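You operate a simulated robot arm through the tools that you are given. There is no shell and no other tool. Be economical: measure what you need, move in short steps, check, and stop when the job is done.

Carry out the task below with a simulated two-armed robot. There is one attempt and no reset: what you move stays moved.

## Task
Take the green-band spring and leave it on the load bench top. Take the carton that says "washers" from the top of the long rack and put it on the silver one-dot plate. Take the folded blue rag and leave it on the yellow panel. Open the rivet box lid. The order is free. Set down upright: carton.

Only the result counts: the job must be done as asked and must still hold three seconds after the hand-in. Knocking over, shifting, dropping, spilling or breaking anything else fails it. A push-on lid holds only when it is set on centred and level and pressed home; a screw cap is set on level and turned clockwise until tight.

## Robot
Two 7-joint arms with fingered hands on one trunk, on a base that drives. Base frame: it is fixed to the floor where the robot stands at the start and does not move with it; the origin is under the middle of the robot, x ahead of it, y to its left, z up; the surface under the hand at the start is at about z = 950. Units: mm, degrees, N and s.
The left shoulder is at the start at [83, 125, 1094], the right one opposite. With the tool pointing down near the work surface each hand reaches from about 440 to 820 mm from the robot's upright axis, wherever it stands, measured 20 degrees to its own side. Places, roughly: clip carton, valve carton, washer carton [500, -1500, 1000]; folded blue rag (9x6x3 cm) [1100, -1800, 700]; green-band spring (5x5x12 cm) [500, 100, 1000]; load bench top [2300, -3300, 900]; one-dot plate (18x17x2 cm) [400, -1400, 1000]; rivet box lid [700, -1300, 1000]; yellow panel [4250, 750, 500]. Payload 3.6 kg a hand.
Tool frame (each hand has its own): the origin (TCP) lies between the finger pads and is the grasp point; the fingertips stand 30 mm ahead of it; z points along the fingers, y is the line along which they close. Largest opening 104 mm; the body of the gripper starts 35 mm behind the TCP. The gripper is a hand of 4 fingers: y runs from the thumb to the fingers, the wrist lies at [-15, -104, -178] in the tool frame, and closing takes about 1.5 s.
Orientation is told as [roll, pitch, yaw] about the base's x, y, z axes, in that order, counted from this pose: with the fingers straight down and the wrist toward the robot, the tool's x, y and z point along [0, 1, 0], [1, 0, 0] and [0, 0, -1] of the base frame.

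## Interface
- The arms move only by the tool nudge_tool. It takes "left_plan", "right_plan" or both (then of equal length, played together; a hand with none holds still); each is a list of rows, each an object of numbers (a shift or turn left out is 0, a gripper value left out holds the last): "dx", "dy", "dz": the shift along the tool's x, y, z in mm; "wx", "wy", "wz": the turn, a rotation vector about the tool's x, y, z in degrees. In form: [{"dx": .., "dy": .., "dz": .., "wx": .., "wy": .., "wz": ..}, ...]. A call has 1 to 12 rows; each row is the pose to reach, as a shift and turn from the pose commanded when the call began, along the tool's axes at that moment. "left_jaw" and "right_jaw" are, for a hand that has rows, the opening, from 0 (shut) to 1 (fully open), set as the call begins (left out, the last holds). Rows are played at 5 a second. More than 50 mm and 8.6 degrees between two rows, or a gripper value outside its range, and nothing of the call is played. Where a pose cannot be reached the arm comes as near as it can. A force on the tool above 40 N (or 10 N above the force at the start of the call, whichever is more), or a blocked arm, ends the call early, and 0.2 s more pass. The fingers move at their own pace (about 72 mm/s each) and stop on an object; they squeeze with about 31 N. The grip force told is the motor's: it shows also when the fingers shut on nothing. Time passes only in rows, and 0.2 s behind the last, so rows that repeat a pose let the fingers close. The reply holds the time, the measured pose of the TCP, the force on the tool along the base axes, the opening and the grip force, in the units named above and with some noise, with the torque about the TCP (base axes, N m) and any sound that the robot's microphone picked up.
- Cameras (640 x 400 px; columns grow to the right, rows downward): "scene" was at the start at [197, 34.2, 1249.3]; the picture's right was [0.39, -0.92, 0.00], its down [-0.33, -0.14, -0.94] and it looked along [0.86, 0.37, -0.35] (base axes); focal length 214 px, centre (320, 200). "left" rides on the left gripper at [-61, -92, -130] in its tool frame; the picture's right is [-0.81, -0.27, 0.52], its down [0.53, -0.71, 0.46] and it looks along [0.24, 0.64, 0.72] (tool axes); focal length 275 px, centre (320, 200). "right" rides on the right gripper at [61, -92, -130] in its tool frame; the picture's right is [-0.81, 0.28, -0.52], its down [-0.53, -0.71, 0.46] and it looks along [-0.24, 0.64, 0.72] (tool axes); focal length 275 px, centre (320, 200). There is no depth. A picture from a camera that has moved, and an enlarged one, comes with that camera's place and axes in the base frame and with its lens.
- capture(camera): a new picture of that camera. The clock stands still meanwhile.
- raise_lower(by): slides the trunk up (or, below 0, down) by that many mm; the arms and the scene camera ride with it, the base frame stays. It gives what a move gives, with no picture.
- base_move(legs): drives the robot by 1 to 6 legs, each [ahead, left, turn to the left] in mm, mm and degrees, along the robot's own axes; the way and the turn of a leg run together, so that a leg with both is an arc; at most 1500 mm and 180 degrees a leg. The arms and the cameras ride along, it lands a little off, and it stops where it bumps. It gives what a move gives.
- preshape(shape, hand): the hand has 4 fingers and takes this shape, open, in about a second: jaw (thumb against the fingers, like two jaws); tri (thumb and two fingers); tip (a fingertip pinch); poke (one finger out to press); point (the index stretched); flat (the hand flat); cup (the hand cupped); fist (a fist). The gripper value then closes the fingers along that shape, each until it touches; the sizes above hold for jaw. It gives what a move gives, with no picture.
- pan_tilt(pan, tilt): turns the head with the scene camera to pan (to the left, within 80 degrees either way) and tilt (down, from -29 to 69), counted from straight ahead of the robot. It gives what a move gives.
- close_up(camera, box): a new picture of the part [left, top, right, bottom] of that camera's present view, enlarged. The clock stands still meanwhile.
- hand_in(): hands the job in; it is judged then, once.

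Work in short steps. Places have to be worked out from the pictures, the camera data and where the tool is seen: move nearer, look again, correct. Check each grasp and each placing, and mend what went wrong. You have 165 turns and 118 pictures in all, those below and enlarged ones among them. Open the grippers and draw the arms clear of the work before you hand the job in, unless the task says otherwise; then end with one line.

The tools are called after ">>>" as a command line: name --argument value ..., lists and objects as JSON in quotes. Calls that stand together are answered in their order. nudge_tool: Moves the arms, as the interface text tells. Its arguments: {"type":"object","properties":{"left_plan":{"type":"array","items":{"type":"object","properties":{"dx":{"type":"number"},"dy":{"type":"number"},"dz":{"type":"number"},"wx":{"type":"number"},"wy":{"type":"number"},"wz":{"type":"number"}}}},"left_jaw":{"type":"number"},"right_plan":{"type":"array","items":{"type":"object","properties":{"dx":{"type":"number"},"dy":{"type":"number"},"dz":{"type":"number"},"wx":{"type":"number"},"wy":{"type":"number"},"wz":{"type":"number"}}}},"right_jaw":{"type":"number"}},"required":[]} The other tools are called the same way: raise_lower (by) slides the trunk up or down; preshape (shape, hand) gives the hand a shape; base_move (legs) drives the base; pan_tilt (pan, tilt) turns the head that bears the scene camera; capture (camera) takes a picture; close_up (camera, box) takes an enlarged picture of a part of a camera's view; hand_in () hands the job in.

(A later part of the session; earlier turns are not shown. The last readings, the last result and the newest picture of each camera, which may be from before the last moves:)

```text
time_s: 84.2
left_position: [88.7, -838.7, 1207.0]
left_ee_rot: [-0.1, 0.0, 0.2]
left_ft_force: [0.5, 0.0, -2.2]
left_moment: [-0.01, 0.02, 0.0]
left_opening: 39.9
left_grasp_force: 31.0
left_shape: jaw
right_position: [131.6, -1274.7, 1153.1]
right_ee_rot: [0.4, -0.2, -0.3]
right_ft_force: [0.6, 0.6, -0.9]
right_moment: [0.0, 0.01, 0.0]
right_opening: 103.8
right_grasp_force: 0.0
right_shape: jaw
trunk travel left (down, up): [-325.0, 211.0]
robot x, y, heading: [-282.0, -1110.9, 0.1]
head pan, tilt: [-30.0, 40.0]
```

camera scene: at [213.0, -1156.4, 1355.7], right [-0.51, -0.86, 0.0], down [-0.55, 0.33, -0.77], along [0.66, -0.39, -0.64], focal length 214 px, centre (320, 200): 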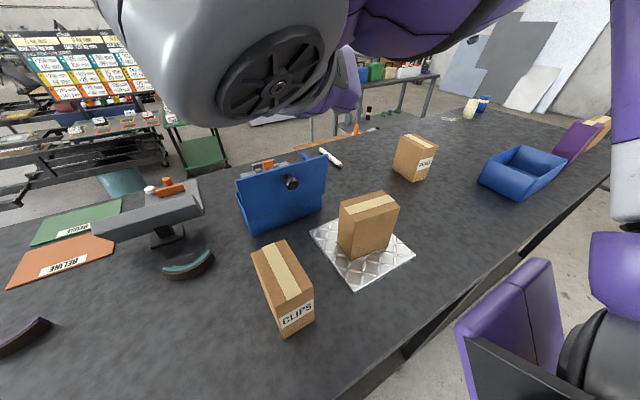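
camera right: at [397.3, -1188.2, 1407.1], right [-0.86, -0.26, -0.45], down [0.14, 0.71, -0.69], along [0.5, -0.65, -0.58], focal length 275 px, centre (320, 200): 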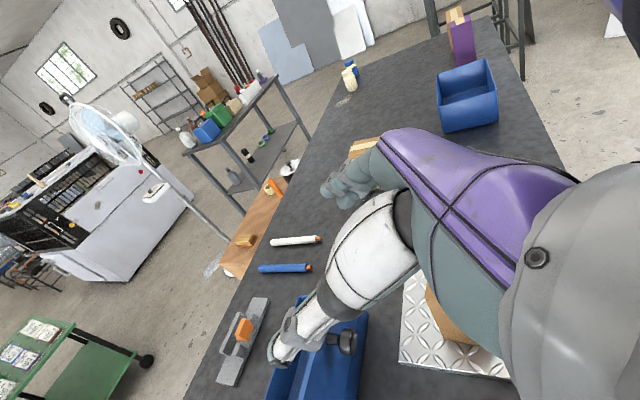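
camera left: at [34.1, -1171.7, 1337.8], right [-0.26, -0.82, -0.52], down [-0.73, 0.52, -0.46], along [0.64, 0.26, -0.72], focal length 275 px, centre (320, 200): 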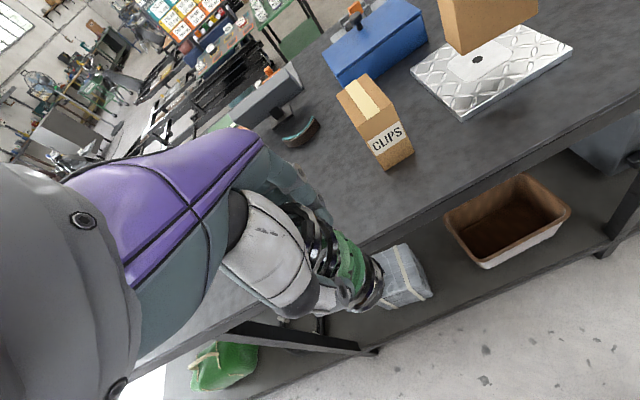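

Both hands are tucked in. Next is the rag behind the bench; I'll slide right toward the bench's right end and look.

>>> base_move --legs '[[0, -1000, 0]]'

>>> pan_tilt --pan -50 --tilt 20

>>> capture --camera "scene"

>>> pan_tilt --pan 10 --tilt 15

>>> capture --camera "scene"

```text
time_s: 93.4
left_position: [93.2, -1851.4, 1207.3]
left_ee_rot: [0.0, 0.0, 0.5]
left_ft_force: [0.0, 0.1, -2.0]
left_moment: [-0.01, -0.01, -0.01]
left_opening: 39.6
left_grasp_force: 31.0
left_shape: jaw
right_position: [139.4, -2286.0, 1152.4]
right_ee_rot: [0.3, -0.2, 0.0]
right_ft_force: [0.9, -0.4, 0.2]
right_moment: [-0.03, 0.01, 0.02]
right_opening: 103.6
right_grasp_force: 0.1
right_shape: jaw
trunk travel left (down, up): [-325.0, 211.0]
robot x, y, heading: [-277.4, -2122.7, 0.6]
head pan, tilt: [-30.0, 40.0]
```

```text
time_s: 94.2
left_position: [93.6, -1852.1, 1207.0]
left_ee_rot: [0.0, 0.0, 0.5]
left_ft_force: [0.8, -0.6, -2.8]
left_moment: [-0.03, -0.02, 0.01]
left_opening: 39.9
left_grasp_force: 30.9
left_shape: jaw
right_position: [139.3, -2286.2, 1153.3]
right_ee_rot: [0.3, -0.1, 0.0]
right_ft_force: [-0.3, -0.1, 0.0]
right_moment: [0.01, 0.01, -0.02]
right_opening: 103.8
right_grasp_force: 0.1
right_shape: jaw
trunk travel left (down, up): [-325.0, 211.0]
robot x, y, heading: [-277.8, -2122.1, 0.6]
head pan, tilt: [-50.0, 20.0]
```

```text
54 pictures are left
camera scene: at [-104.5, -2197.0, 1250.4], right [-0.76, -0.65, 0.0], down [-0.22, 0.26, -0.94], along [0.61, -0.71, -0.34], focal length 214 px, centre (320, 200)
```

scene: 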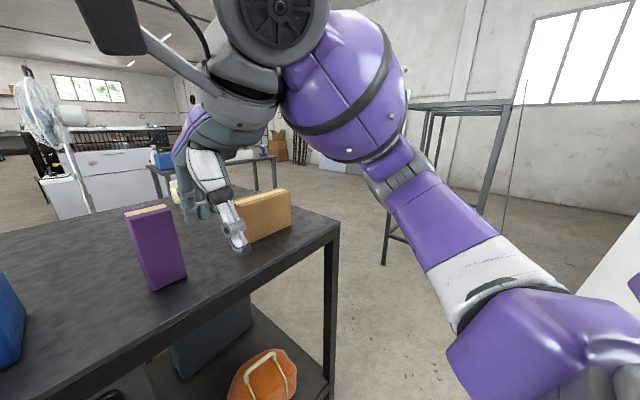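

```text
time_s: 95.5
left_position: [93.9, -1851.6, 1207.0]
left_ee_rot: [0.1, 0.0, 0.4]
left_ft_force: [-0.3, 0.3, -2.5]
left_moment: [-0.04, -0.01, 0.04]
left_opening: 39.8
left_grasp_force: 31.2
left_shape: jaw
right_position: [140.1, -2286.9, 1151.9]
right_ee_rot: [0.3, -0.2, -0.1]
right_ft_force: [0.3, 0.6, -0.3]
right_moment: [0.01, 0.01, -0.03]
right_opening: 103.8
right_grasp_force: 0.2
right_shape: jaw
trunk travel left (down, up): [-325.0, 211.0]
robot x, y, heading: [-276.5, -2125.5, 0.5]
head pan, tilt: [10.0, 15.0]
```

```text
53 pictures are left
camera scene: at [-73.2, -2109.3, 1258.6], right [0.18, -0.98, 0.0], down [-0.25, -0.05, -0.97], along [0.95, 0.17, -0.26], focal length 214 px, centre (320, 200)
```

scene: 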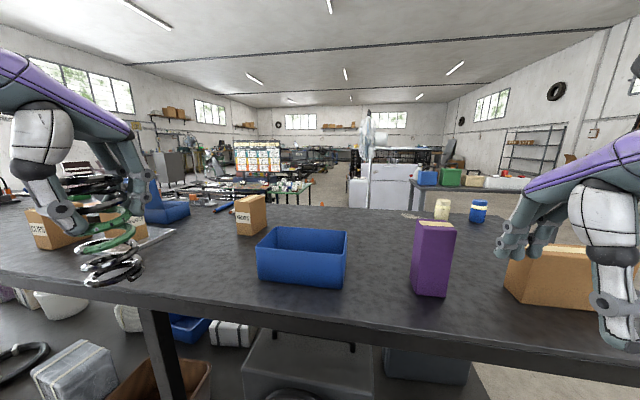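

The bench ends at y≈-2710 and a frame stands near [540, -3900], which leaves a corridor. The load bench with bins is ahead at about [2240, -3200]. I'll slide right to y≈-3170.

>>> base_move --legs '[[0, -1050, -0.5]]'

>>> pan_tilt --pan 0 --tilt 25

>>> capture --camera "scene"

```text
time_s: 105.1
left_position: [102.6, -2908.3, 1207.1]
left_ee_rot: [0.1, 0.0, 0.5]
left_ft_force: [-0.4, -0.7, -2.6]
left_moment: [-0.03, -0.05, -0.03]
left_opening: 39.7
left_grasp_force: 31.2
left_shape: jaw
right_position: [148.5, -3342.3, 1152.0]
right_ee_rot: [0.3, -0.2, 0.0]
right_ft_force: [0.9, 0.3, 0.3]
right_moment: [0.0, -0.01, -0.01]
right_opening: 103.8
right_grasp_force: 0.0
right_shape: jaw
trunk travel left (down, up): [-325.0, 211.0]
robot x, y, heading: [-269.4, -3179.7, 0.5]
head pan, tilt: [10.0, 15.0]
```

```text
time_s: 105.8
left_position: [102.7, -2909.2, 1207.7]
left_ee_rot: [0.0, 0.1, 0.5]
left_ft_force: [0.7, 0.5, -2.8]
left_moment: [-0.05, 0.04, -0.01]
left_opening: 39.6
left_grasp_force: 30.4
left_shape: jaw
right_position: [147.8, -3342.1, 1152.0]
right_ee_rot: [0.4, -0.2, -0.1]
right_ft_force: [0.2, 0.7, 1.3]
right_moment: [-0.02, 0.0, 0.0]
right_opening: 103.8
right_grasp_force: 0.1
right_shape: jaw
trunk travel left (down, up): [-325.0, 211.0]
robot x, y, heading: [-269.8, -3183.6, 0.6]
head pan, tilt: [0.0, 25.0]
```

```text
52 pictures are left
camera scene: at [-64.0, -3181.8, 1242.4], right [0.01, -1.0, 0.0], down [-0.42, 0.0, -0.91], along [0.91, 0.01, -0.42], focal length 214 px, centre (320, 200)
```

scene: 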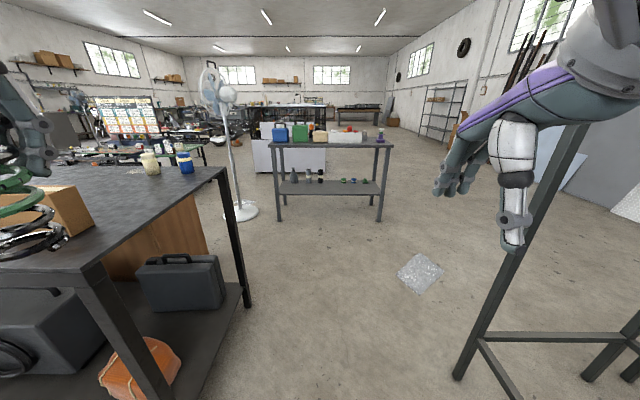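

The load bench's front is at x≈2030, spanning y -2700 to -3840, and the way ahead is clear. I'll drive 1500 ahead.

>>> base_move --legs '[[1500, 0, -0.5]]'

>>> capture --camera "scene"

>>> pan_tilt --pan 75 --tilt 25

>>> capture --camera "scene"

```text
time_s: 113.2
left_position: [1587.1, -2905.8, 1207.6]
left_ee_rot: [0.1, 0.1, 0.0]
left_ft_force: [0.5, 0.8, -2.9]
left_moment: [-0.06, 0.0, 0.0]
left_opening: 39.7
left_grasp_force: 31.3
left_shape: jaw
right_position: [1628.1, -3340.5, 1152.5]
right_ee_rot: [0.4, -0.1, -0.5]
right_ft_force: [0.3, -0.5, 0.8]
right_moment: [0.0, 0.02, -0.02]
right_opening: 103.9
right_grasp_force: 0.1
right_shape: jaw
trunk travel left (down, up): [-325.0, 211.0]
robot x, y, heading: [1215.1, -3177.5, 0.0]
head pan, tilt: [0.0, 25.0]
```

```text
51 pictures are left
camera scene: at [1417.8, -3178.2, 1242.4], right [0.0, -1.0, 0.0], down [-0.42, 0.0, -0.91], along [0.91, 0.0, -0.42], focal length 214 px, centre (320, 200)
```

scene: 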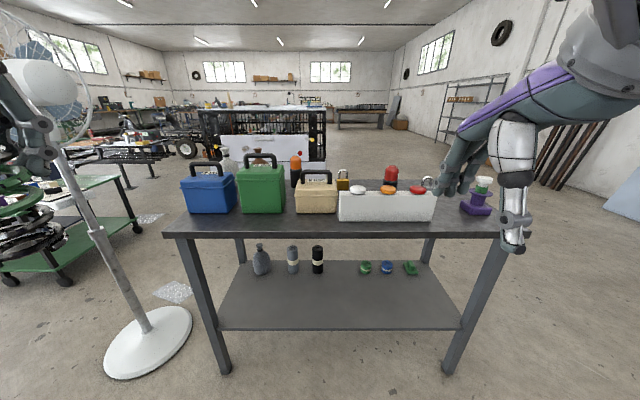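

```text
time_s: 114.6
left_position: [1587.9, -2906.0, 1207.0]
left_ee_rot: [0.0, 0.1, 0.1]
left_ft_force: [0.5, 0.1, -2.1]
left_moment: [0.0, 0.0, 0.02]
left_opening: 39.8
left_grasp_force: 31.0
left_shape: jaw
right_position: [1629.5, -3340.9, 1151.8]
right_ee_rot: [0.4, -0.1, -0.5]
right_ft_force: [0.3, -0.5, -0.6]
right_moment: [0.0, 0.04, 0.02]
right_opening: 103.5
right_grasp_force: 0.1
right_shape: jaw
trunk travel left (down, up): [-325.0, 211.0]
robot x, y, heading: [1212.6, -3172.6, -0.2]
head pan, tilt: [75.0, 25.0]
```

```text
50 pictures are left
camera scene: at [1349.5, -3089.1, 1242.4], right [0.97, -0.26, 0.0], down [-0.11, -0.41, -0.91], along [0.24, 0.88, -0.42], focal length 214 px, centre (320, 200)
```

scene: 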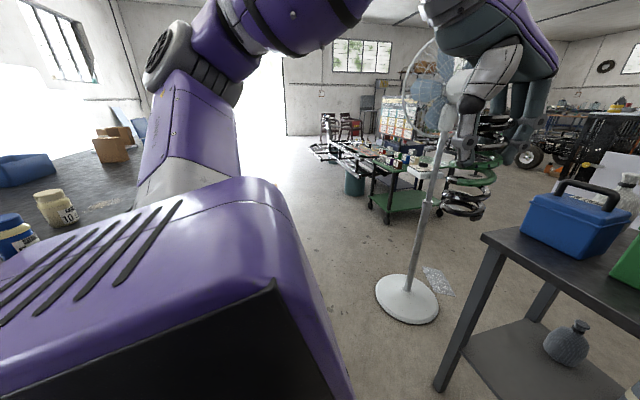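

The front strip of the load bench (x 1924–2049) is free in front of the blue bin. I plan to set the spring at about [1968, -2850], so I'll drive a little closer.

>>> base_move --legs '[[145, 90, 0]]'

>>> pan_tilt --pan 20 --tilt 30

>>> capture --camera "scene"

>>> capture --camera "left"

```text
time_s: 116.1
left_position: [1733.8, -2817.8, 1207.1]
left_ee_rot: [-0.1, 0.1, 0.0]
left_ft_force: [0.1, -0.3, -1.7]
left_moment: [-0.05, 0.0, 0.01]
left_opening: 39.7
left_grasp_force: 31.3
left_shape: jaw
right_position: [1777.1, -3251.7, 1151.6]
right_ee_rot: [0.3, -0.1, -0.5]
right_ft_force: [-0.4, -0.6, 0.4]
right_moment: [0.0, -0.01, -0.02]
right_opening: 103.5
right_grasp_force: 0.1
right_shape: jaw
trunk travel left (down, up): [-325.0, 211.0]
robot x, y, heading: [1359.8, -3087.9, 0.4]
head pan, tilt: [75.0, 25.0]
```

```text
time_s: 117.3
left_position: [1733.8, -2817.1, 1207.2]
left_ee_rot: [0.0, 0.0, -0.1]
left_ft_force: [0.3, -0.3, -1.9]
left_moment: [-0.05, 0.0, 0.0]
left_opening: 39.6
left_grasp_force: 30.6
left_shape: jaw
right_position: [1775.7, -3252.6, 1152.5]
right_ee_rot: [0.3, -0.3, -0.6]
right_ft_force: [0.8, -0.5, -0.7]
right_moment: [0.02, -0.02, -0.04]
right_opening: 103.6
right_grasp_force: 0.0
right_shape: jaw
trunk travel left (down, up): [-325.0, 211.0]
robot x, y, heading: [1357.8, -3090.6, -0.1]
head pan, tilt: [20.0, 30.0]
```

```text
49 pictures are left
camera scene: at [1557.3, -3058.4, 1234.4], right [0.34, -0.94, 0.0], down [-0.47, -0.17, -0.87], along [0.81, 0.3, -0.5], focal length 214 px, centre (320, 200)
```

scene: 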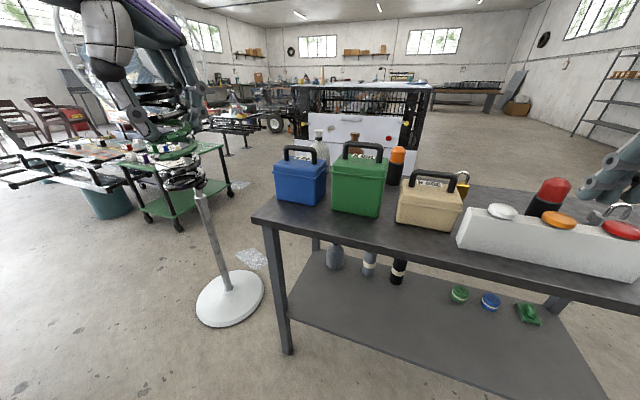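

```text
48 pictures are left
camera left: at [1641.7, -2879.1, 1337.7], right [-0.28, -0.81, -0.52], down [-0.71, 0.53, -0.45], along [0.64, 0.24, -0.73], focal length 275 px, centre (320, 200)
```

left: 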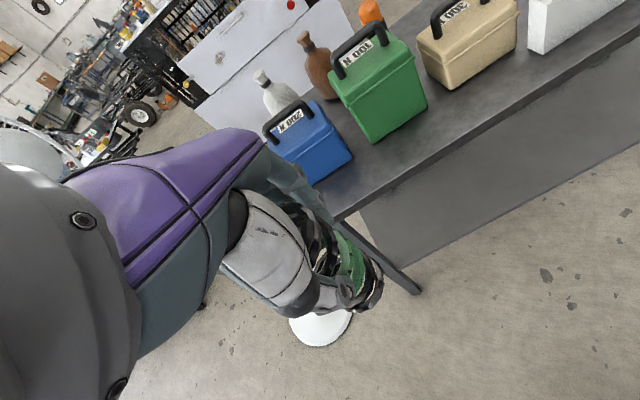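

Triangulation gives the bench top at z≈852, its front edge at x≈1995 and the bin fronts at about 2135. I'll set the spring at [2055, -2820], moving over and down to z 1100 first.

>>> nudge_tool --left_plan '[{"dy": 45, "dz": 14}, {"dy": 90, "dz": 28}, {"dy": 136, "dz": 42}, {"dy": 182, "dz": 56}, {"dy": 228, "dz": 70}, {"dy": 274, "dz": 86}, {"dy": 320, "dx": -3, "dz": 105}, {"dy": 320, "dx": -3, "dz": 105}]'

>>> capture --camera "left"

>>> capture --camera "scene"

```text
time_s: 119.1
left_position: [2051.7, -2817.4, 1103.3]
left_ee_rot: [0.0, -0.1, -0.1]
left_ft_force: [-0.7, 0.4, -1.8]
left_moment: [0.01, 0.01, 0.0]
left_opening: 39.5
left_grasp_force: 30.8
left_shape: jaw
right_position: [1775.1, -3251.3, 1152.8]
right_ee_rot: [0.3, -0.2, -0.5]
right_ft_force: [-0.5, -1.1, 0.1]
right_moment: [0.0, -0.03, 0.0]
right_opening: 103.5
right_grasp_force: 0.2
right_shape: jaw
trunk travel left (down, up): [-325.0, 211.0]
robot x, y, heading: [1357.1, -3086.2, 0.2]
head pan, tilt: [20.0, 30.0]
```

```text
47 pictures are left
camera left: at [1960.0, -2879.2, 1233.7], right [-0.28, -0.81, -0.52], down [-0.71, 0.53, -0.46], along [0.64, 0.24, -0.72], focal length 275 px, centre (320, 200)
```

left: 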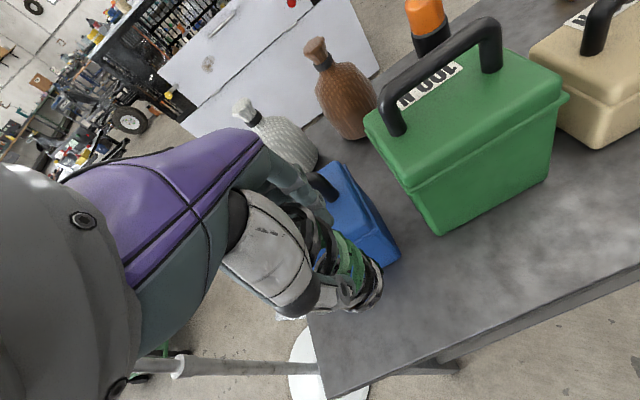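

```text
46 pictures are left
camera scene: at [1556.3, -3058.2, 1234.6], right [0.34, -0.94, 0.0], down [-0.47, -0.17, -0.87], along [0.81, 0.3, -0.5], focal length 214 px, centre (320, 200)
```

scene: 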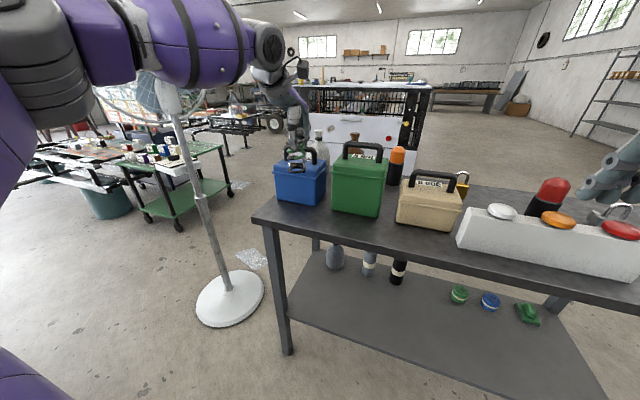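

The geometry checks out: bench corner at [2004, -2660] and bin fronts at x≈2121. I'll descend to TCP 958, then slowly to contact.

>>> nudge_tool --left_plan '[{"dz": 40}, {"dz": 80}, {"dz": 115}, {"dz": 140}, {"dz": 140}]'

>>> close_up --camera "scene" --box '[230, 90, 390, 230]'

>>> capture --camera "left"

```text
time_s: 120.3
left_position: [2053.8, -2819.3, 959.8]
left_ee_rot: [0.0, -0.1, 0.0]
left_ft_force: [-0.2, -0.3, -1.6]
left_moment: [0.02, -0.02, 0.0]
left_opening: 39.3
left_grasp_force: 31.4
left_shape: jaw
right_position: [1774.9, -3251.6, 1152.0]
right_ee_rot: [0.3, -0.2, -0.5]
right_ft_force: [0.2, -0.5, -0.1]
right_moment: [0.04, 0.03, -0.03]
right_opening: 103.7
right_grasp_force: 0.1
right_shape: jaw
trunk travel left (down, up): [-325.0, 211.0]
robot x, y, heading: [1358.3, -3086.0, 0.0]
head pan, tilt: [20.0, 30.0]
```

```text
2.86 times, centred on (310, 160) of scene
camera zoom: at [1557.2, -3058.6, 1234.4], right [0.34, -0.94, 0.0], down [-0.47, -0.17, -0.87], along [0.81, 0.3, -0.5], focal length 613 px, centre (349, 314)
```

zoom: 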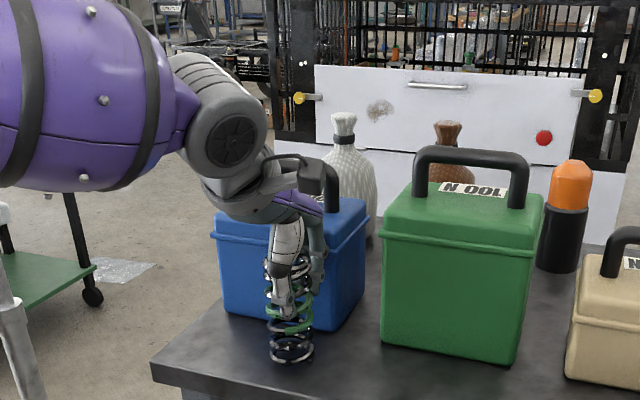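

```text
44 pictures are left
camera left: at [1962.2, -2881.5, 1090.0], right [-0.28, -0.81, -0.52], down [-0.71, 0.53, -0.45], along [0.64, 0.24, -0.73], focal length 275 px, centre (320, 200)
```

left: 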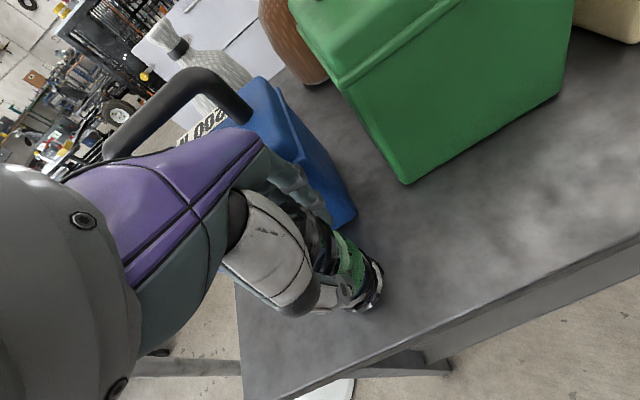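

The spring is just above the bench. I'll lower it slowly to contact.

>>> nudge_tool --left_plan '[{"dz": 3}, {"dz": 6}, {"dz": 6}]'

>>> nudge_tool --left_plan '[{"dz": 3}, {"dz": 6}, {"dz": 6}]'

>>> close_up --camera "scene" --box '[260, 140, 340, 210]'

```text
time_s: 121.1
left_position: [2053.1, -2820.8, 956.7]
left_ee_rot: [0.0, 0.0, 0.0]
left_ft_force: [-2.2, -0.7, 3.5]
left_moment: [-0.03, -0.01, 0.01]
left_opening: 39.3
left_grasp_force: 31.2
left_shape: jaw
right_position: [1774.8, -3252.2, 1151.6]
right_ee_rot: [0.4, -0.2, -0.4]
right_ft_force: [1.2, 0.2, -0.7]
right_moment: [-0.02, -0.02, 0.0]
right_opening: 103.9
right_grasp_force: 0.1
right_shape: jaw
trunk travel left (down, up): [-325.0, 211.0]
robot x, y, heading: [1360.7, -3087.4, -0.1]
head pan, tilt: [20.0, 30.0]
```

```text
time_s: 121.9
left_position: [2053.3, -2820.1, 954.8]
left_ee_rot: [0.0, -0.4, 0.0]
left_ft_force: [0.3, 3.8, 28.3]
left_moment: [0.22, -0.05, 0.02]
left_opening: 40.8
left_grasp_force: 31.1
left_shape: jaw
right_position: [1772.5, -3253.2, 1152.6]
right_ee_rot: [0.4, -0.3, -0.5]
right_ft_force: [0.3, -0.1, -0.2]
right_moment: [-0.04, 0.01, 0.0]
right_opening: 103.6
right_grasp_force: 0.0
right_shape: jaw
trunk travel left (down, up): [-325.0, 211.0]
robot x, y, heading: [1359.1, -3088.2, -0.0]
head pan, tilt: [20.0, 30.0]
```

```text
5.71 times, centred on (300, 175) of scene
camera zoom: at [1554.6, -3059.0, 1235.0], right [0.34, -0.94, 0.0], down [-0.47, -0.17, -0.87], along [0.81, 0.3, -0.5], focal length 1226 px, centre (434, 343)
```

zoom: 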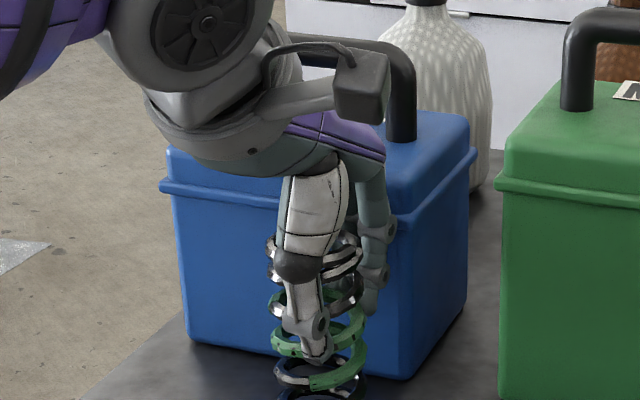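

Contact at TCP≈956. I'll relieve 7 mm, then open partly.

>>> nudge_tool --left_plan '[{"dz": -3}, {"dz": -7}, {"dz": -7}]'

>>> nudge_tool --left_plan '[{"dz": 0}, {"dz": 0}, {"dz": 0}, {"dz": 0}]' --left_jaw 0.7

>>> capture --camera "left"

```text
time_s: 122.7
left_position: [2052.0, -2821.0, 955.6]
left_ee_rot: [-0.1, 0.0, 0.0]
left_ft_force: [4.0, 0.6, 10.7]
left_moment: [0.07, -0.16, -0.03]
left_opening: 40.8
left_grasp_force: 31.0
left_shape: jaw
right_position: [1775.0, -3252.5, 1152.5]
right_ee_rot: [0.3, -0.2, -0.6]
right_ft_force: [0.5, 0.5, -0.3]
right_moment: [0.01, 0.03, 0.0]
right_opening: 103.8
right_grasp_force: 0.1
right_shape: jaw
trunk travel left (down, up): [-325.0, 211.0]
robot x, y, heading: [1363.8, -3083.9, -0.0]
head pan, tilt: [20.0, 30.0]
```

```text
time_s: 123.7
left_position: [2051.4, -2821.1, 955.1]
left_ee_rot: [0.1, 0.1, 0.1]
left_ft_force: [-2.6, -0.2, -0.5]
left_moment: [-0.02, 0.01, 0.04]
left_opening: 71.7
left_grasp_force: 0.0
left_shape: jaw
right_position: [1775.3, -3252.5, 1152.4]
right_ee_rot: [0.3, -0.2, -0.5]
right_ft_force: [-0.2, 1.2, -0.1]
right_moment: [0.02, 0.01, -0.01]
right_opening: 103.8
right_grasp_force: 0.1
right_shape: jaw
trunk travel left (down, up): [-325.0, 211.0]
robot x, y, heading: [1360.4, -3085.0, -0.2]
head pan, tilt: [20.0, 30.0]
```

```text
42 pictures are left
camera left: at [1961.5, -2881.7, 1086.3], right [-0.28, -0.81, -0.52], down [-0.71, 0.53, -0.45], along [0.64, 0.24, -0.73], focal length 275 px, centre (320, 200)
```

left: 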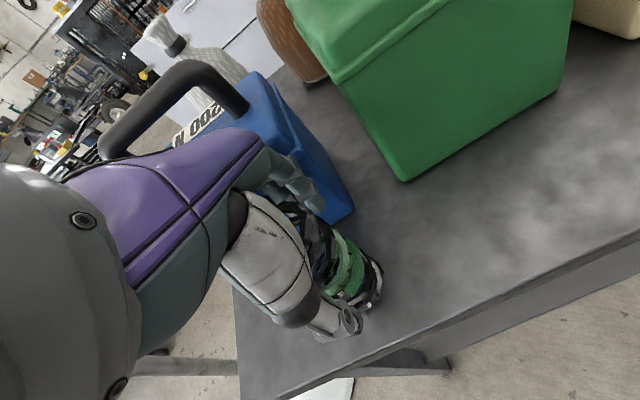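

The spring is free. I'll raise straight up slowly.

>>> nudge_tool --left_plan '[{"dz": -15}, {"dz": -35}, {"dz": -65}, {"dz": -100}, {"dz": -140}, {"dz": -180}, {"dz": -220}, {"dz": -220}]'

>>> close_up --camera "scene" --box '[230, 90, 390, 230]'

```text
time_s: 125.5
left_position: [2052.5, -2808.5, 1165.5]
left_ee_rot: [0.0, 0.1, 0.1]
left_ft_force: [-0.4, -0.6, 0.0]
left_moment: [0.0, 0.0, 0.06]
left_opening: 72.3
left_grasp_force: 0.2
left_shape: jaw
left hand out of reach, approached as far as the arm can: row 7, 8
right_position: [1774.2, -3252.8, 1152.2]
right_ee_rot: [0.2, -0.2, -0.4]
right_ft_force: [1.2, 0.2, -0.2]
right_moment: [-0.03, -0.01, 0.01]
right_opening: 103.7
right_grasp_force: 0.0
right_shape: jaw
trunk travel left (down, up): [-325.0, 211.0]
robot x, y, heading: [1359.5, -3086.2, -0.1]
head pan, tilt: [20.0, 30.0]
```

```text
2.86 times, centred on (310, 160) of scene
camera zoom: at [1556.9, -3058.8, 1234.5], right [0.34, -0.94, 0.0], down [-0.47, -0.17, -0.87], along [0.81, 0.3, -0.5], focal length 613 px, centre (349, 314)
```

zoom: 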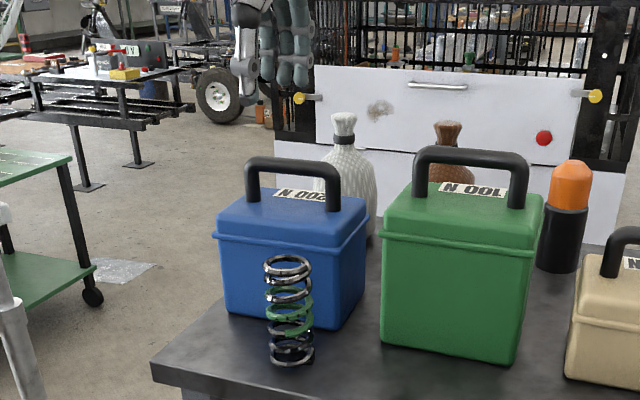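

The spring stands on the load bench. I'll retract the left hand, back off and turn left toward the rag table.

>>> nudge_tool --left_plan '[{"dy": -40}, {"dy": -80}, {"dy": -120}, {"dy": -160}, {"dy": -200}, {"dy": -240}, {"dy": -280}, {"dy": -317}, {"dy": -317}]'

>>> base_move --legs '[[-60, 0, 0], [0, 0, 90]]'

>>> pan_tilt --pan 10 --tilt 20

>>> capture --camera "scene"

```text
time_s: 127.5
left_position: [1736.6, -2811.1, 1165.1]
left_ee_rot: [-0.1, 0.1, -0.1]
left_ft_force: [-0.5, 0.1, 0.3]
left_moment: [0.02, 0.03, 0.01]
left_opening: 72.6
left_grasp_force: 0.1
left_shape: jaw
right_position: [1775.6, -3253.0, 1152.3]
right_ee_rot: [0.4, -0.2, -0.4]
right_ft_force: [-0.4, 0.4, 0.3]
right_moment: [0.04, -0.03, -0.03]
right_opening: 104.0
right_grasp_force: 0.1
right_shape: jaw
trunk travel left (down, up): [-325.0, 211.0]
robot x, y, heading: [1360.5, -3084.9, 0.1]
head pan, tilt: [20.0, 30.0]
```

```text
time_s: 132.3
left_position: [1028.8, -2709.9, 1164.6]
left_ee_rot: [-0.1, 0.1, 89.5]
left_ft_force: [0.3, 0.7, 0.1]
left_moment: [0.01, 0.0, -0.05]
left_opening: 72.8
left_grasp_force: 0.1
left_shape: jaw
right_position: [1471.4, -2673.9, 1152.0]
right_ee_rot: [0.2, -0.2, 89.0]
right_ft_force: [-0.2, -0.1, 0.4]
right_moment: [-0.01, 0.01, -0.02]
right_opening: 103.7
right_grasp_force: 0.1
right_shape: jaw
trunk travel left (down, up): [-325.0, 211.0]
robot x, y, heading: [1306.2, -3084.7, 89.4]
head pan, tilt: [20.0, 30.0]
```

```text
time_s: 133.0
left_position: [1028.0, -2708.6, 1164.9]
left_ee_rot: [0.0, 0.0, 89.5]
left_ft_force: [0.2, 0.2, -0.6]
left_moment: [-0.02, -0.01, 0.01]
left_opening: 72.6
left_grasp_force: 0.0
left_shape: jaw
right_position: [1469.8, -2673.7, 1152.4]
right_ee_rot: [0.3, -0.2, 89.0]
right_ft_force: [0.5, 0.2, 0.9]
right_moment: [0.03, 0.01, 0.02]
right_opening: 103.9
right_grasp_force: 0.1
right_shape: jaw
trunk travel left (down, up): [-325.0, 211.0]
robot x, y, heading: [1302.7, -3087.8, 89.7]
head pan, tilt: [10.0, 20.0]
```

```text
40 pictures are left
camera scene: at [1286.4, -2885.0, 1250.4], right [0.99, 0.17, 0.0], down [0.06, -0.34, -0.94], along [-0.16, 0.93, -0.34], focal length 214 px, centre (320, 200)
```

scene: 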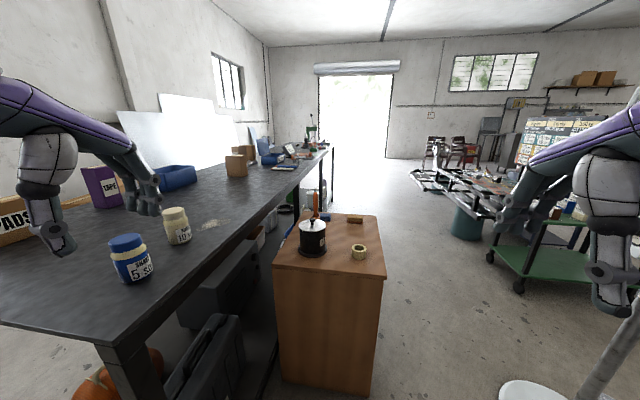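

The crate occupies about x 980–1425, y -2190 to -1600, top z≈700, with a pot, tape and brush; the rag is behind the pot. I'll approach from the open east side, clear of the fan.

>>> base_move --legs '[[500, 0, 0], [0, -365, 0]]'

>>> capture --camera "scene"

```text
time_s: 139.3
left_position: [1395.9, -2202.3, 1164.4]
left_ee_rot: [-0.1, -0.1, 89.3]
left_ft_force: [0.6, 0.4, 0.7]
left_moment: [-0.01, 0.02, -0.01]
left_opening: 72.6
left_grasp_force: 0.1
left_shape: jaw
right_position: [1838.0, -2167.4, 1152.2]
right_ee_rot: [0.2, -0.3, 88.9]
right_ft_force: [-1.0, -0.4, -0.7]
right_moment: [0.02, -0.01, 0.04]
right_opening: 103.5
right_grasp_force: 0.1
right_shape: jaw
trunk travel left (down, up): [-325.0, 211.0]
robot x, y, heading: [1671.3, -2579.3, 89.6]
head pan, tilt: [10.0, 20.0]
```

```text
39 pictures are left
camera scene: at [1653.1, -2378.2, 1250.5], right [0.99, 0.16, 0.0], down [0.06, -0.34, -0.94], along [-0.15, 0.93, -0.34], focal length 214 px, centre (320, 200)
```

scene: 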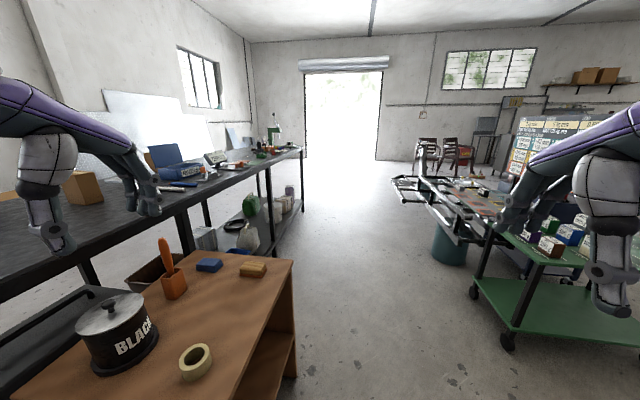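

The rag is at about [1104, -1748] and the brush at [1293, -1741]. I'll go ahead to y≈-1610 and turn left to face the crate.

>>> base_move --legs '[[970, 0, 0], [0, 0, 90]]'

>>> pan_tilt --pan 15 --tilt 45

>>> capture --camera "scene"

>>> capture --camera "left"

```text
time_s: 141.6
left_position: [1363.8, -2010.5, 1168.2]
left_ee_rot: [-1.5, -1.6, 88.3]
left_ft_force: [0.0, 0.2, -0.1]
left_moment: [-0.02, 0.0, -0.02]
left_opening: 72.5
left_grasp_force: 0.0
left_shape: jaw
right_position: [1816.2, -1985.4, 1179.0]
right_ee_rot: [-0.7, -3.4, 86.6]
right_ft_force: [0.2, -0.3, -0.3]
right_moment: [0.0, 0.02, 0.0]
right_opening: 103.7
right_grasp_force: 0.1
right_shape: jaw
trunk travel left (down, up): [-325.0, 211.0]
robot x, y, heading: [1658.8, -2363.0, 88.0]
head pan, tilt: [10.0, 20.0]
stopped in leg 1: the robot was blocked; the commanded pose is now the measured one
```

```text
time_s: 142.5
left_position: [1365.1, -2012.7, 1168.1]
left_ee_rot: [-1.6, -1.8, 88.5]
left_ft_force: [-0.2, 0.3, 0.3]
left_moment: [0.01, -0.05, 0.01]
left_opening: 72.8
left_grasp_force: 0.0
left_shape: jaw
right_position: [1816.1, -1985.4, 1177.6]
right_ee_rot: [-0.7, -3.3, 86.6]
right_ft_force: [-0.5, 0.6, 0.4]
right_moment: [0.01, 0.0, -0.01]
right_opening: 103.9
right_grasp_force: 0.0
right_shape: jaw
trunk travel left (down, up): [-325.0, 211.0]
robot x, y, heading: [1660.3, -2361.0, 88.5]
head pan, tilt: [15.0, 45.0]
```

```text
38 pictures are left
camera scene: at [1612.8, -2207.4, 1216.2], right [0.97, 0.23, 0.04], down [0.19, -0.66, -0.72], along [-0.15, 0.71, -0.69], focal length 214 px, centre (320, 200)
```

scene: 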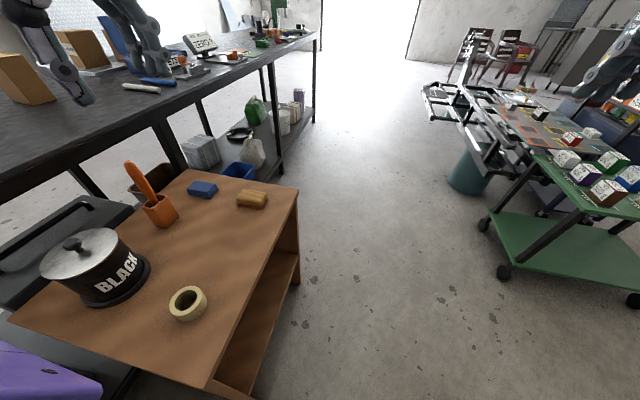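

```text
37 pictures are left
camera left: at [1419.9, -2111.2, 1297.7], right [0.82, -0.28, -0.5], down [-0.54, -0.68, -0.49], along [-0.21, 0.67, -0.71], focal length 275 px, centre (320, 200)
```

left: 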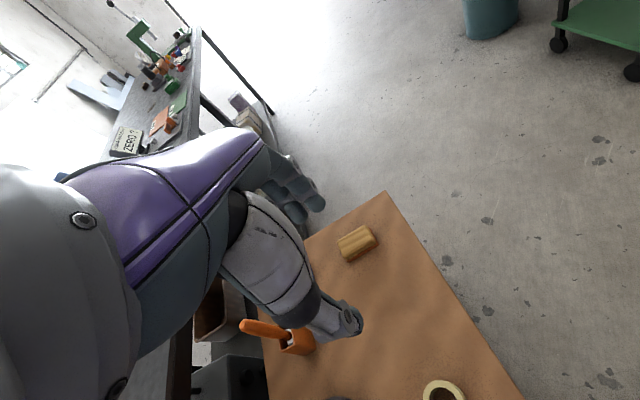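

Blocked at y≈-2363. I'll look right to see whether the fan is the cause.

>>> pan_tilt --pan -60 --tilt 30

>>> capture --camera "scene"

```text
time_s: 144.0
left_position: [1363.8, -2012.9, 1167.7]
left_ee_rot: [-1.5, -1.8, 88.6]
left_ft_force: [-0.2, 0.7, 0.3]
left_moment: [0.0, -0.02, -0.03]
left_opening: 72.7
left_grasp_force: 0.1
left_shape: jaw
right_position: [1814.6, -1985.8, 1177.5]
right_ee_rot: [-0.8, -3.1, 86.7]
right_ft_force: [0.8, -1.0, 0.9]
right_moment: [-0.03, 0.02, 0.0]
right_opening: 103.7
right_grasp_force: 0.1
right_shape: jaw
trunk travel left (down, up): [-325.0, 211.0]
robot x, y, heading: [1664.6, -2359.2, 88.4]
head pan, tilt: [-60.0, 30.0]
```

```text
36 pictures are left
camera scene: at [1710.3, -2243.6, 1240.6], right [0.48, -0.88, -0.01], down [-0.41, -0.21, -0.89], along [0.77, 0.43, -0.46], focal length 214 px, centre (320, 200)
```

scene: 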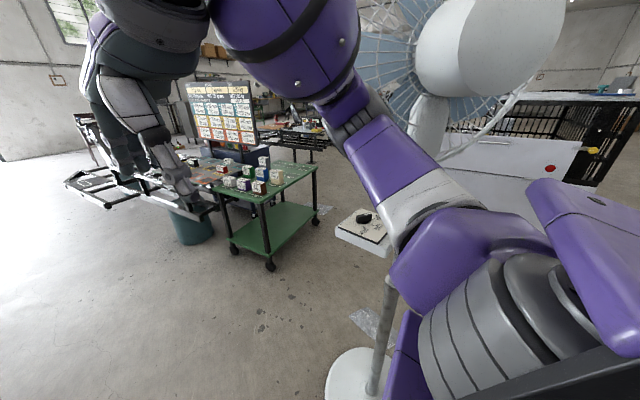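

The right elbow reached the fan. I'll back off, face -x here, and slide sideways past it, since the robot is narrower that way.

>>> base_move --legs '[[-240, 0, 0], [0, 0, 91.5]]'

>>> pan_tilt --pan -80 --tilt 20

>>> capture --camera "scene"

```text
time_s: 144.7
left_position: [1364.5, -2007.0, 1167.4]
left_ee_rot: [-1.5, -1.4, 88.2]
left_ft_force: [0.7, 0.6, -0.1]
left_moment: [-0.04, -0.03, 0.0]
left_opening: 72.5
left_grasp_force: 0.1
left_shape: jaw
right_position: [1815.8, -1984.0, 1177.1]
right_ee_rot: [-0.5, -3.8, 86.4]
right_ft_force: [0.1, 0.0, -0.2]
right_moment: [-0.02, -0.02, -0.01]
right_opening: 103.7
right_grasp_force: 0.0
right_shape: jaw
trunk travel left (down, up): [-325.0, 211.0]
robot x, y, heading: [1658.5, -2365.1, 88.3]
head pan, tilt: [-60.0, 30.0]
stopped in leg 1: the robot was blocked; the commanded pose is now the measured one
```

```text
time_s: 145.5
left_position: [1364.7, -2008.5, 1168.1]
left_ee_rot: [-1.7, -1.5, 88.4]
left_ft_force: [0.8, -0.6, 0.5]
left_moment: [-0.02, -0.02, -0.03]
left_opening: 72.8
left_grasp_force: 0.1
left_shape: jaw
right_position: [1814.6, -1983.5, 1178.1]
right_ee_rot: [-0.6, -3.5, 86.3]
right_ft_force: [0.1, 0.7, -0.4]
right_moment: [0.01, 0.01, 0.01]
right_opening: 103.7
right_grasp_force: 0.0
right_shape: jaw
trunk travel left (down, up): [-325.0, 211.0]
robot x, y, heading: [1661.4, -2365.6, 88.2]
head pan, tilt: [-80.0, 20.0]
```

```text
35 pictures are left
camera scene: at [1721.5, -2269.9, 1255.3], right [0.15, -0.99, -0.02], down [-0.31, -0.03, -0.95], along [0.94, 0.15, -0.31], focal length 214 px, centre (320, 200)
```

scene: 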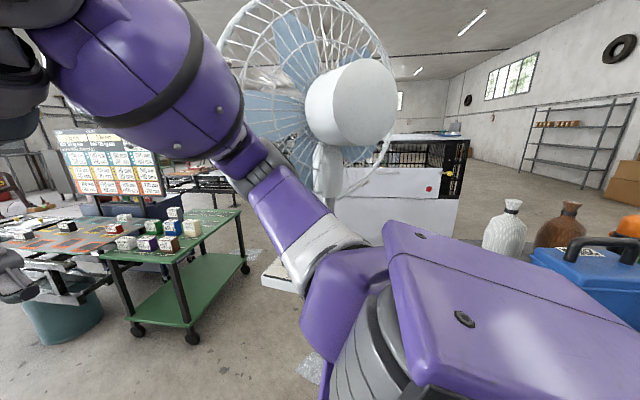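

Also blocked backward and slightly tilted, so I'll look down at the feet.

>>> pan_tilt --pan 40 --tilt 69

>>> capture --camera "scene"

>>> pan_tilt --pan -45 --tilt 69

>>> capture --camera "scene"

```text
time_s: 147.5
left_position: [1363.6, -2008.4, 1167.3]
left_ee_rot: [-1.7, -1.5, 88.4]
left_ft_force: [0.9, 0.3, -0.1]
left_moment: [-0.01, 0.0, 0.01]
left_opening: 72.6
left_grasp_force: 0.2
left_shape: jaw
right_position: [1813.8, -1984.2, 1177.3]
right_ee_rot: [-0.6, -3.4, 86.5]
right_ft_force: [-0.4, 0.4, -0.9]
right_moment: [0.02, 0.01, 0.0]
right_opening: 103.9
right_grasp_force: 0.0
right_shape: jaw
trunk travel left (down, up): [-325.0, 211.0]
robot x, y, heading: [1659.7, -2364.6, 88.5]
head pan, tilt: [40.0, 68.8]
```

```text
34 pictures are left
camera scene: at [1596.5, -2238.0, 1185.3], right [0.78, 0.62, 0.04], down [0.59, -0.72, -0.36], along [-0.2, 0.31, -0.93], focal length 214 px, centre (320, 200)
```

scene: 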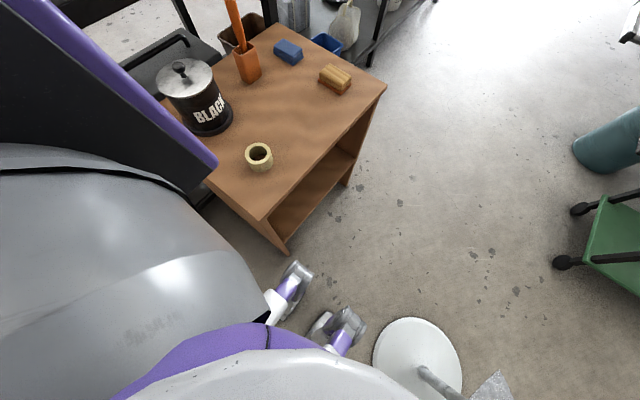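

```text
time_s: 149.1
left_position: [1363.4, -2007.7, 1166.3]
left_ee_rot: [-1.6, -1.5, 88.5]
left_ft_force: [-1.3, -0.5, -0.1]
left_moment: [-0.03, -0.03, 0.03]
left_opening: 72.5
left_grasp_force: 0.1
left_shape: jaw
right_position: [1815.3, -1983.1, 1177.2]
right_ee_rot: [-0.6, -3.3, 86.4]
right_ft_force: [40.0, -1.8, 2.8]
right_moment: [0.16, 5.67, 4.52]
right_opening: 103.8
right_grasp_force: 0.0
right_shape: jaw
trunk travel left (down, up): [-325.0, 211.0]
robot x, y, heading: [1659.0, -2365.4, 88.4]
head pan, tilt: [-45.0, 68.8]
```

```text
33 pictures are left
camera scene: at [1641.7, -2226.2, 1186.8], right [0.98, -0.2, 0.02], down [-0.17, -0.9, -0.39], along [0.1, 0.38, -0.92], focal length 214 px, centre (320, 200)
```

scene: 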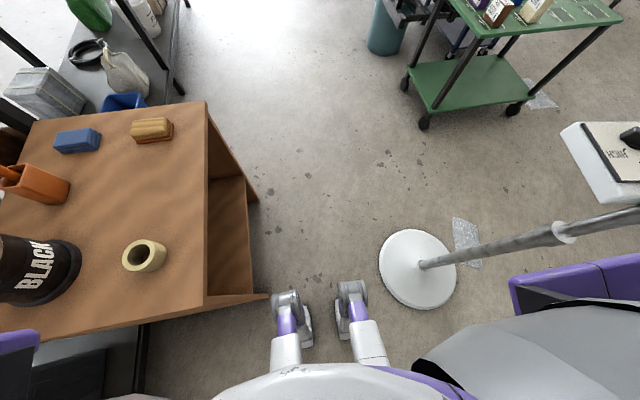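

The feet are clear and the fan base seems unmoved, but the right hand now reads 40 N, so the right arm may be pressing the fan. I'll ease the right hand inward, away from the fan.

>>> nudge_tool --right_plan '[{"dx": 15}, {"dx": 30}, {"dx": 50}, {"dx": 50}]'

>>> pan_tilt --pan -70 --tilt 40

>>> capture --camera "scene"

>>> capture --camera "right"

```text
time_s: 149.6
left_position: [1371.0, -2007.9, 1167.8]
left_ee_rot: [-1.2, -1.3, 88.0]
left_ft_force: [0.0, 0.2, -0.2]
left_moment: [-0.03, -0.01, -0.04]
left_opening: 72.4
left_grasp_force: 0.1
left_shape: jaw
right_position: [1811.2, -1984.5, 1174.7]
right_ee_rot: [0.4, -2.8, 84.4]
right_ft_force: [33.4, -15.2, -4.6]
right_moment: [2.56, 4.35, 4.77]
right_opening: 103.9
right_grasp_force: 0.0
right_shape: jaw
trunk travel left (down, up): [-325.0, 211.0]
robot x, y, heading: [1661.8, -2368.4, 87.7]
head pan, tilt: [-45.0, 68.8]
stopped in row 2 (right hand): the force on the tool passed its limit at 73 N (the readings are from after the stop); the commanded pose is now the measured one
```

```text
time_s: 150.5
left_position: [1371.6, -2011.6, 1169.3]
left_ee_rot: [-1.3, -1.5, 88.1]
left_ft_force: [0.4, 0.3, -0.4]
left_moment: [0.0, 0.02, -0.02]
left_opening: 72.7
left_grasp_force: 0.1
left_shape: jaw
right_position: [1811.2, -1985.0, 1173.7]
right_ee_rot: [0.2, -2.6, 84.6]
right_ft_force: [0.6, -1.0, 0.3]
right_moment: [0.0, 0.0, 0.01]
right_opening: 103.9
right_grasp_force: 0.1
right_shape: jaw
trunk travel left (down, up): [-325.0, 211.0]
robot x, y, heading: [1656.7, -2368.3, 88.3]
head pan, tilt: [-70.0, 40.0]
```

```text
32 pictures are left
camera scene: at [1716.8, -2259.6, 1223.7], right [0.32, -0.95, -0.02], down [-0.59, -0.18, -0.78], along [0.74, 0.26, -0.62], focal length 214 px, centre (320, 200)
```

scene: 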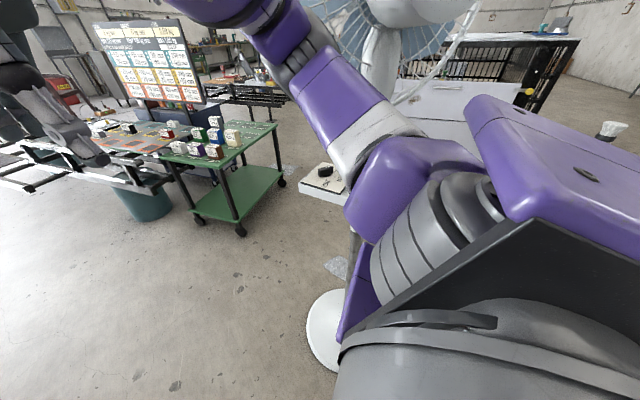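

```text
31 pictures are left
camera right: at [1742.4, -2077.2, 1299.3], right [0.83, 0.17, 0.53], down [0.46, -0.74, -0.49], along [0.3, 0.65, -0.7], focal length 275 px, centre (320, 200)
```

right: 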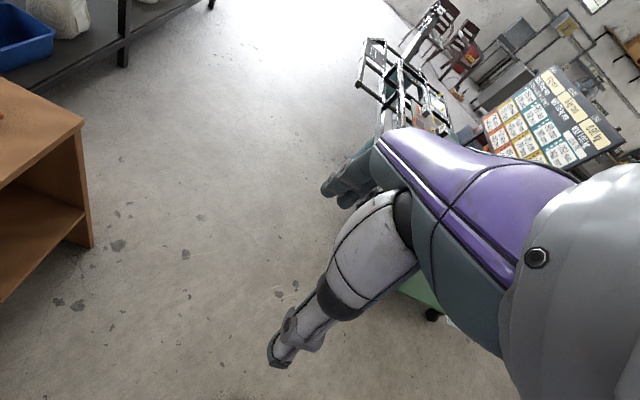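

The 40 N came from the head nearing the right arm, and it is gone now. I'll try a small backward move again.

>>> base_move --legs '[[-60, 0, 0]]'

```text
time_s: 151.3
left_position: [1373.4, -2010.9, 1166.7]
left_ee_rot: [-1.0, -1.0, 87.9]
left_ft_force: [-0.3, -0.2, -0.7]
left_moment: [0.02, 0.02, -0.04]
left_opening: 72.8
left_grasp_force: 0.0
left_shape: jaw
right_position: [1809.5, -1986.3, 1174.6]
right_ee_rot: [0.3, -3.1, 85.0]
right_ft_force: [0.2, -0.3, -0.3]
right_moment: [0.0, -0.02, 0.0]
right_opening: 103.8
right_grasp_force: 0.0
right_shape: jaw
trunk travel left (down, up): [-325.0, 211.0]
robot x, y, heading: [1656.2, -2381.1, 88.0]
head pan, tilt: [-70.0, 40.0]
stopped in leg 1: the robot was blocked; the commanded pose is now the measured one
```

The right arm seems to be held by the fan. I'll move the base left (away from the fan), where there is room for the feet.

>>> base_move --legs '[[0, 60, 0]]'

>>> base_move --legs '[[-60, 60, 0]]'

```text
time_s: 152.4
left_position: [1354.4, -1988.9, 1165.5]
left_ee_rot: [0.1, -0.1, 87.9]
left_ft_force: [0.4, -1.1, 0.5]
left_moment: [-0.01, 0.03, -0.01]
left_opening: 72.5
left_grasp_force: 0.1
left_shape: jaw
right_position: [1789.5, -1965.6, 1160.7]
right_ee_rot: [1.3, -1.3, 84.8]
right_ft_force: [-0.1, -0.8, 0.8]
right_moment: [0.03, 0.01, -0.02]
right_opening: 104.1
right_grasp_force: 0.1
right_shape: jaw
trunk travel left (down, up): [-325.0, 211.0]
robot x, y, heading: [1616.9, -2375.6, 88.1]
head pan, tilt: [-70.0, 40.0]
stopped in leg 1: the robot was blocked; the commanded pose is now the measured one
```

```text
time_s: 153.6
left_position: [1291.1, -2047.4, 1164.7]
left_ee_rot: [-0.2, 0.0, 88.0]
left_ft_force: [-0.4, 0.7, -0.7]
left_moment: [-0.03, -0.04, -0.02]
left_opening: 72.6
left_grasp_force: 0.0
left_shape: jaw
right_position: [1726.3, -2023.7, 1162.9]
right_ee_rot: [1.2, -1.3, 85.0]
right_ft_force: [-0.3, 1.1, 1.2]
right_moment: [0.04, 0.01, -0.01]
right_opening: 104.2
right_grasp_force: 0.0
right_shape: jaw
trunk travel left (down, up): [-325.0, 211.0]
robot x, y, heading: [1552.8, -2431.9, 88.1]
head pan, tilt: [-70.0, 40.0]
```

Free now, and upright. I'll check the fan.

>>> pan_tilt --pan -60 --tilt 30

>>> capture --camera "scene"

```text
time_s: 154.3
left_position: [1291.7, -2046.6, 1166.3]
left_ee_rot: [0.0, 0.1, 88.0]
left_ft_force: [0.4, 0.7, -0.7]
left_moment: [0.02, -0.01, 0.01]
left_opening: 72.3
left_grasp_force: 0.1
left_shape: jaw
right_position: [1727.9, -2024.0, 1160.2]
right_ee_rot: [1.1, -1.3, 84.9]
right_ft_force: [-0.4, 0.5, -0.4]
right_moment: [-0.03, 0.02, -0.01]
right_opening: 103.9
right_grasp_force: 0.1
right_shape: jaw
trunk travel left (down, up): [-325.0, 211.0]
robot x, y, heading: [1553.2, -2432.3, 87.9]
head pan, tilt: [-60.0, 30.0]
```

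```text
30 pictures are left
camera scene: at [1636.8, -2279.3, 1234.4], right [0.47, -0.88, 0.0], down [-0.44, -0.24, -0.87], along [0.76, 0.41, -0.5], focal length 214 px, centre (320, 200)
```

scene: 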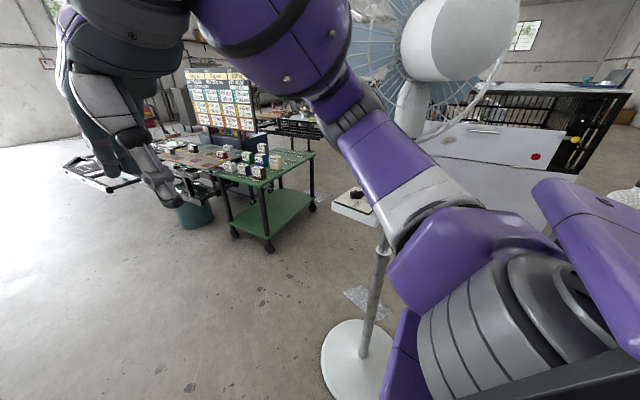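

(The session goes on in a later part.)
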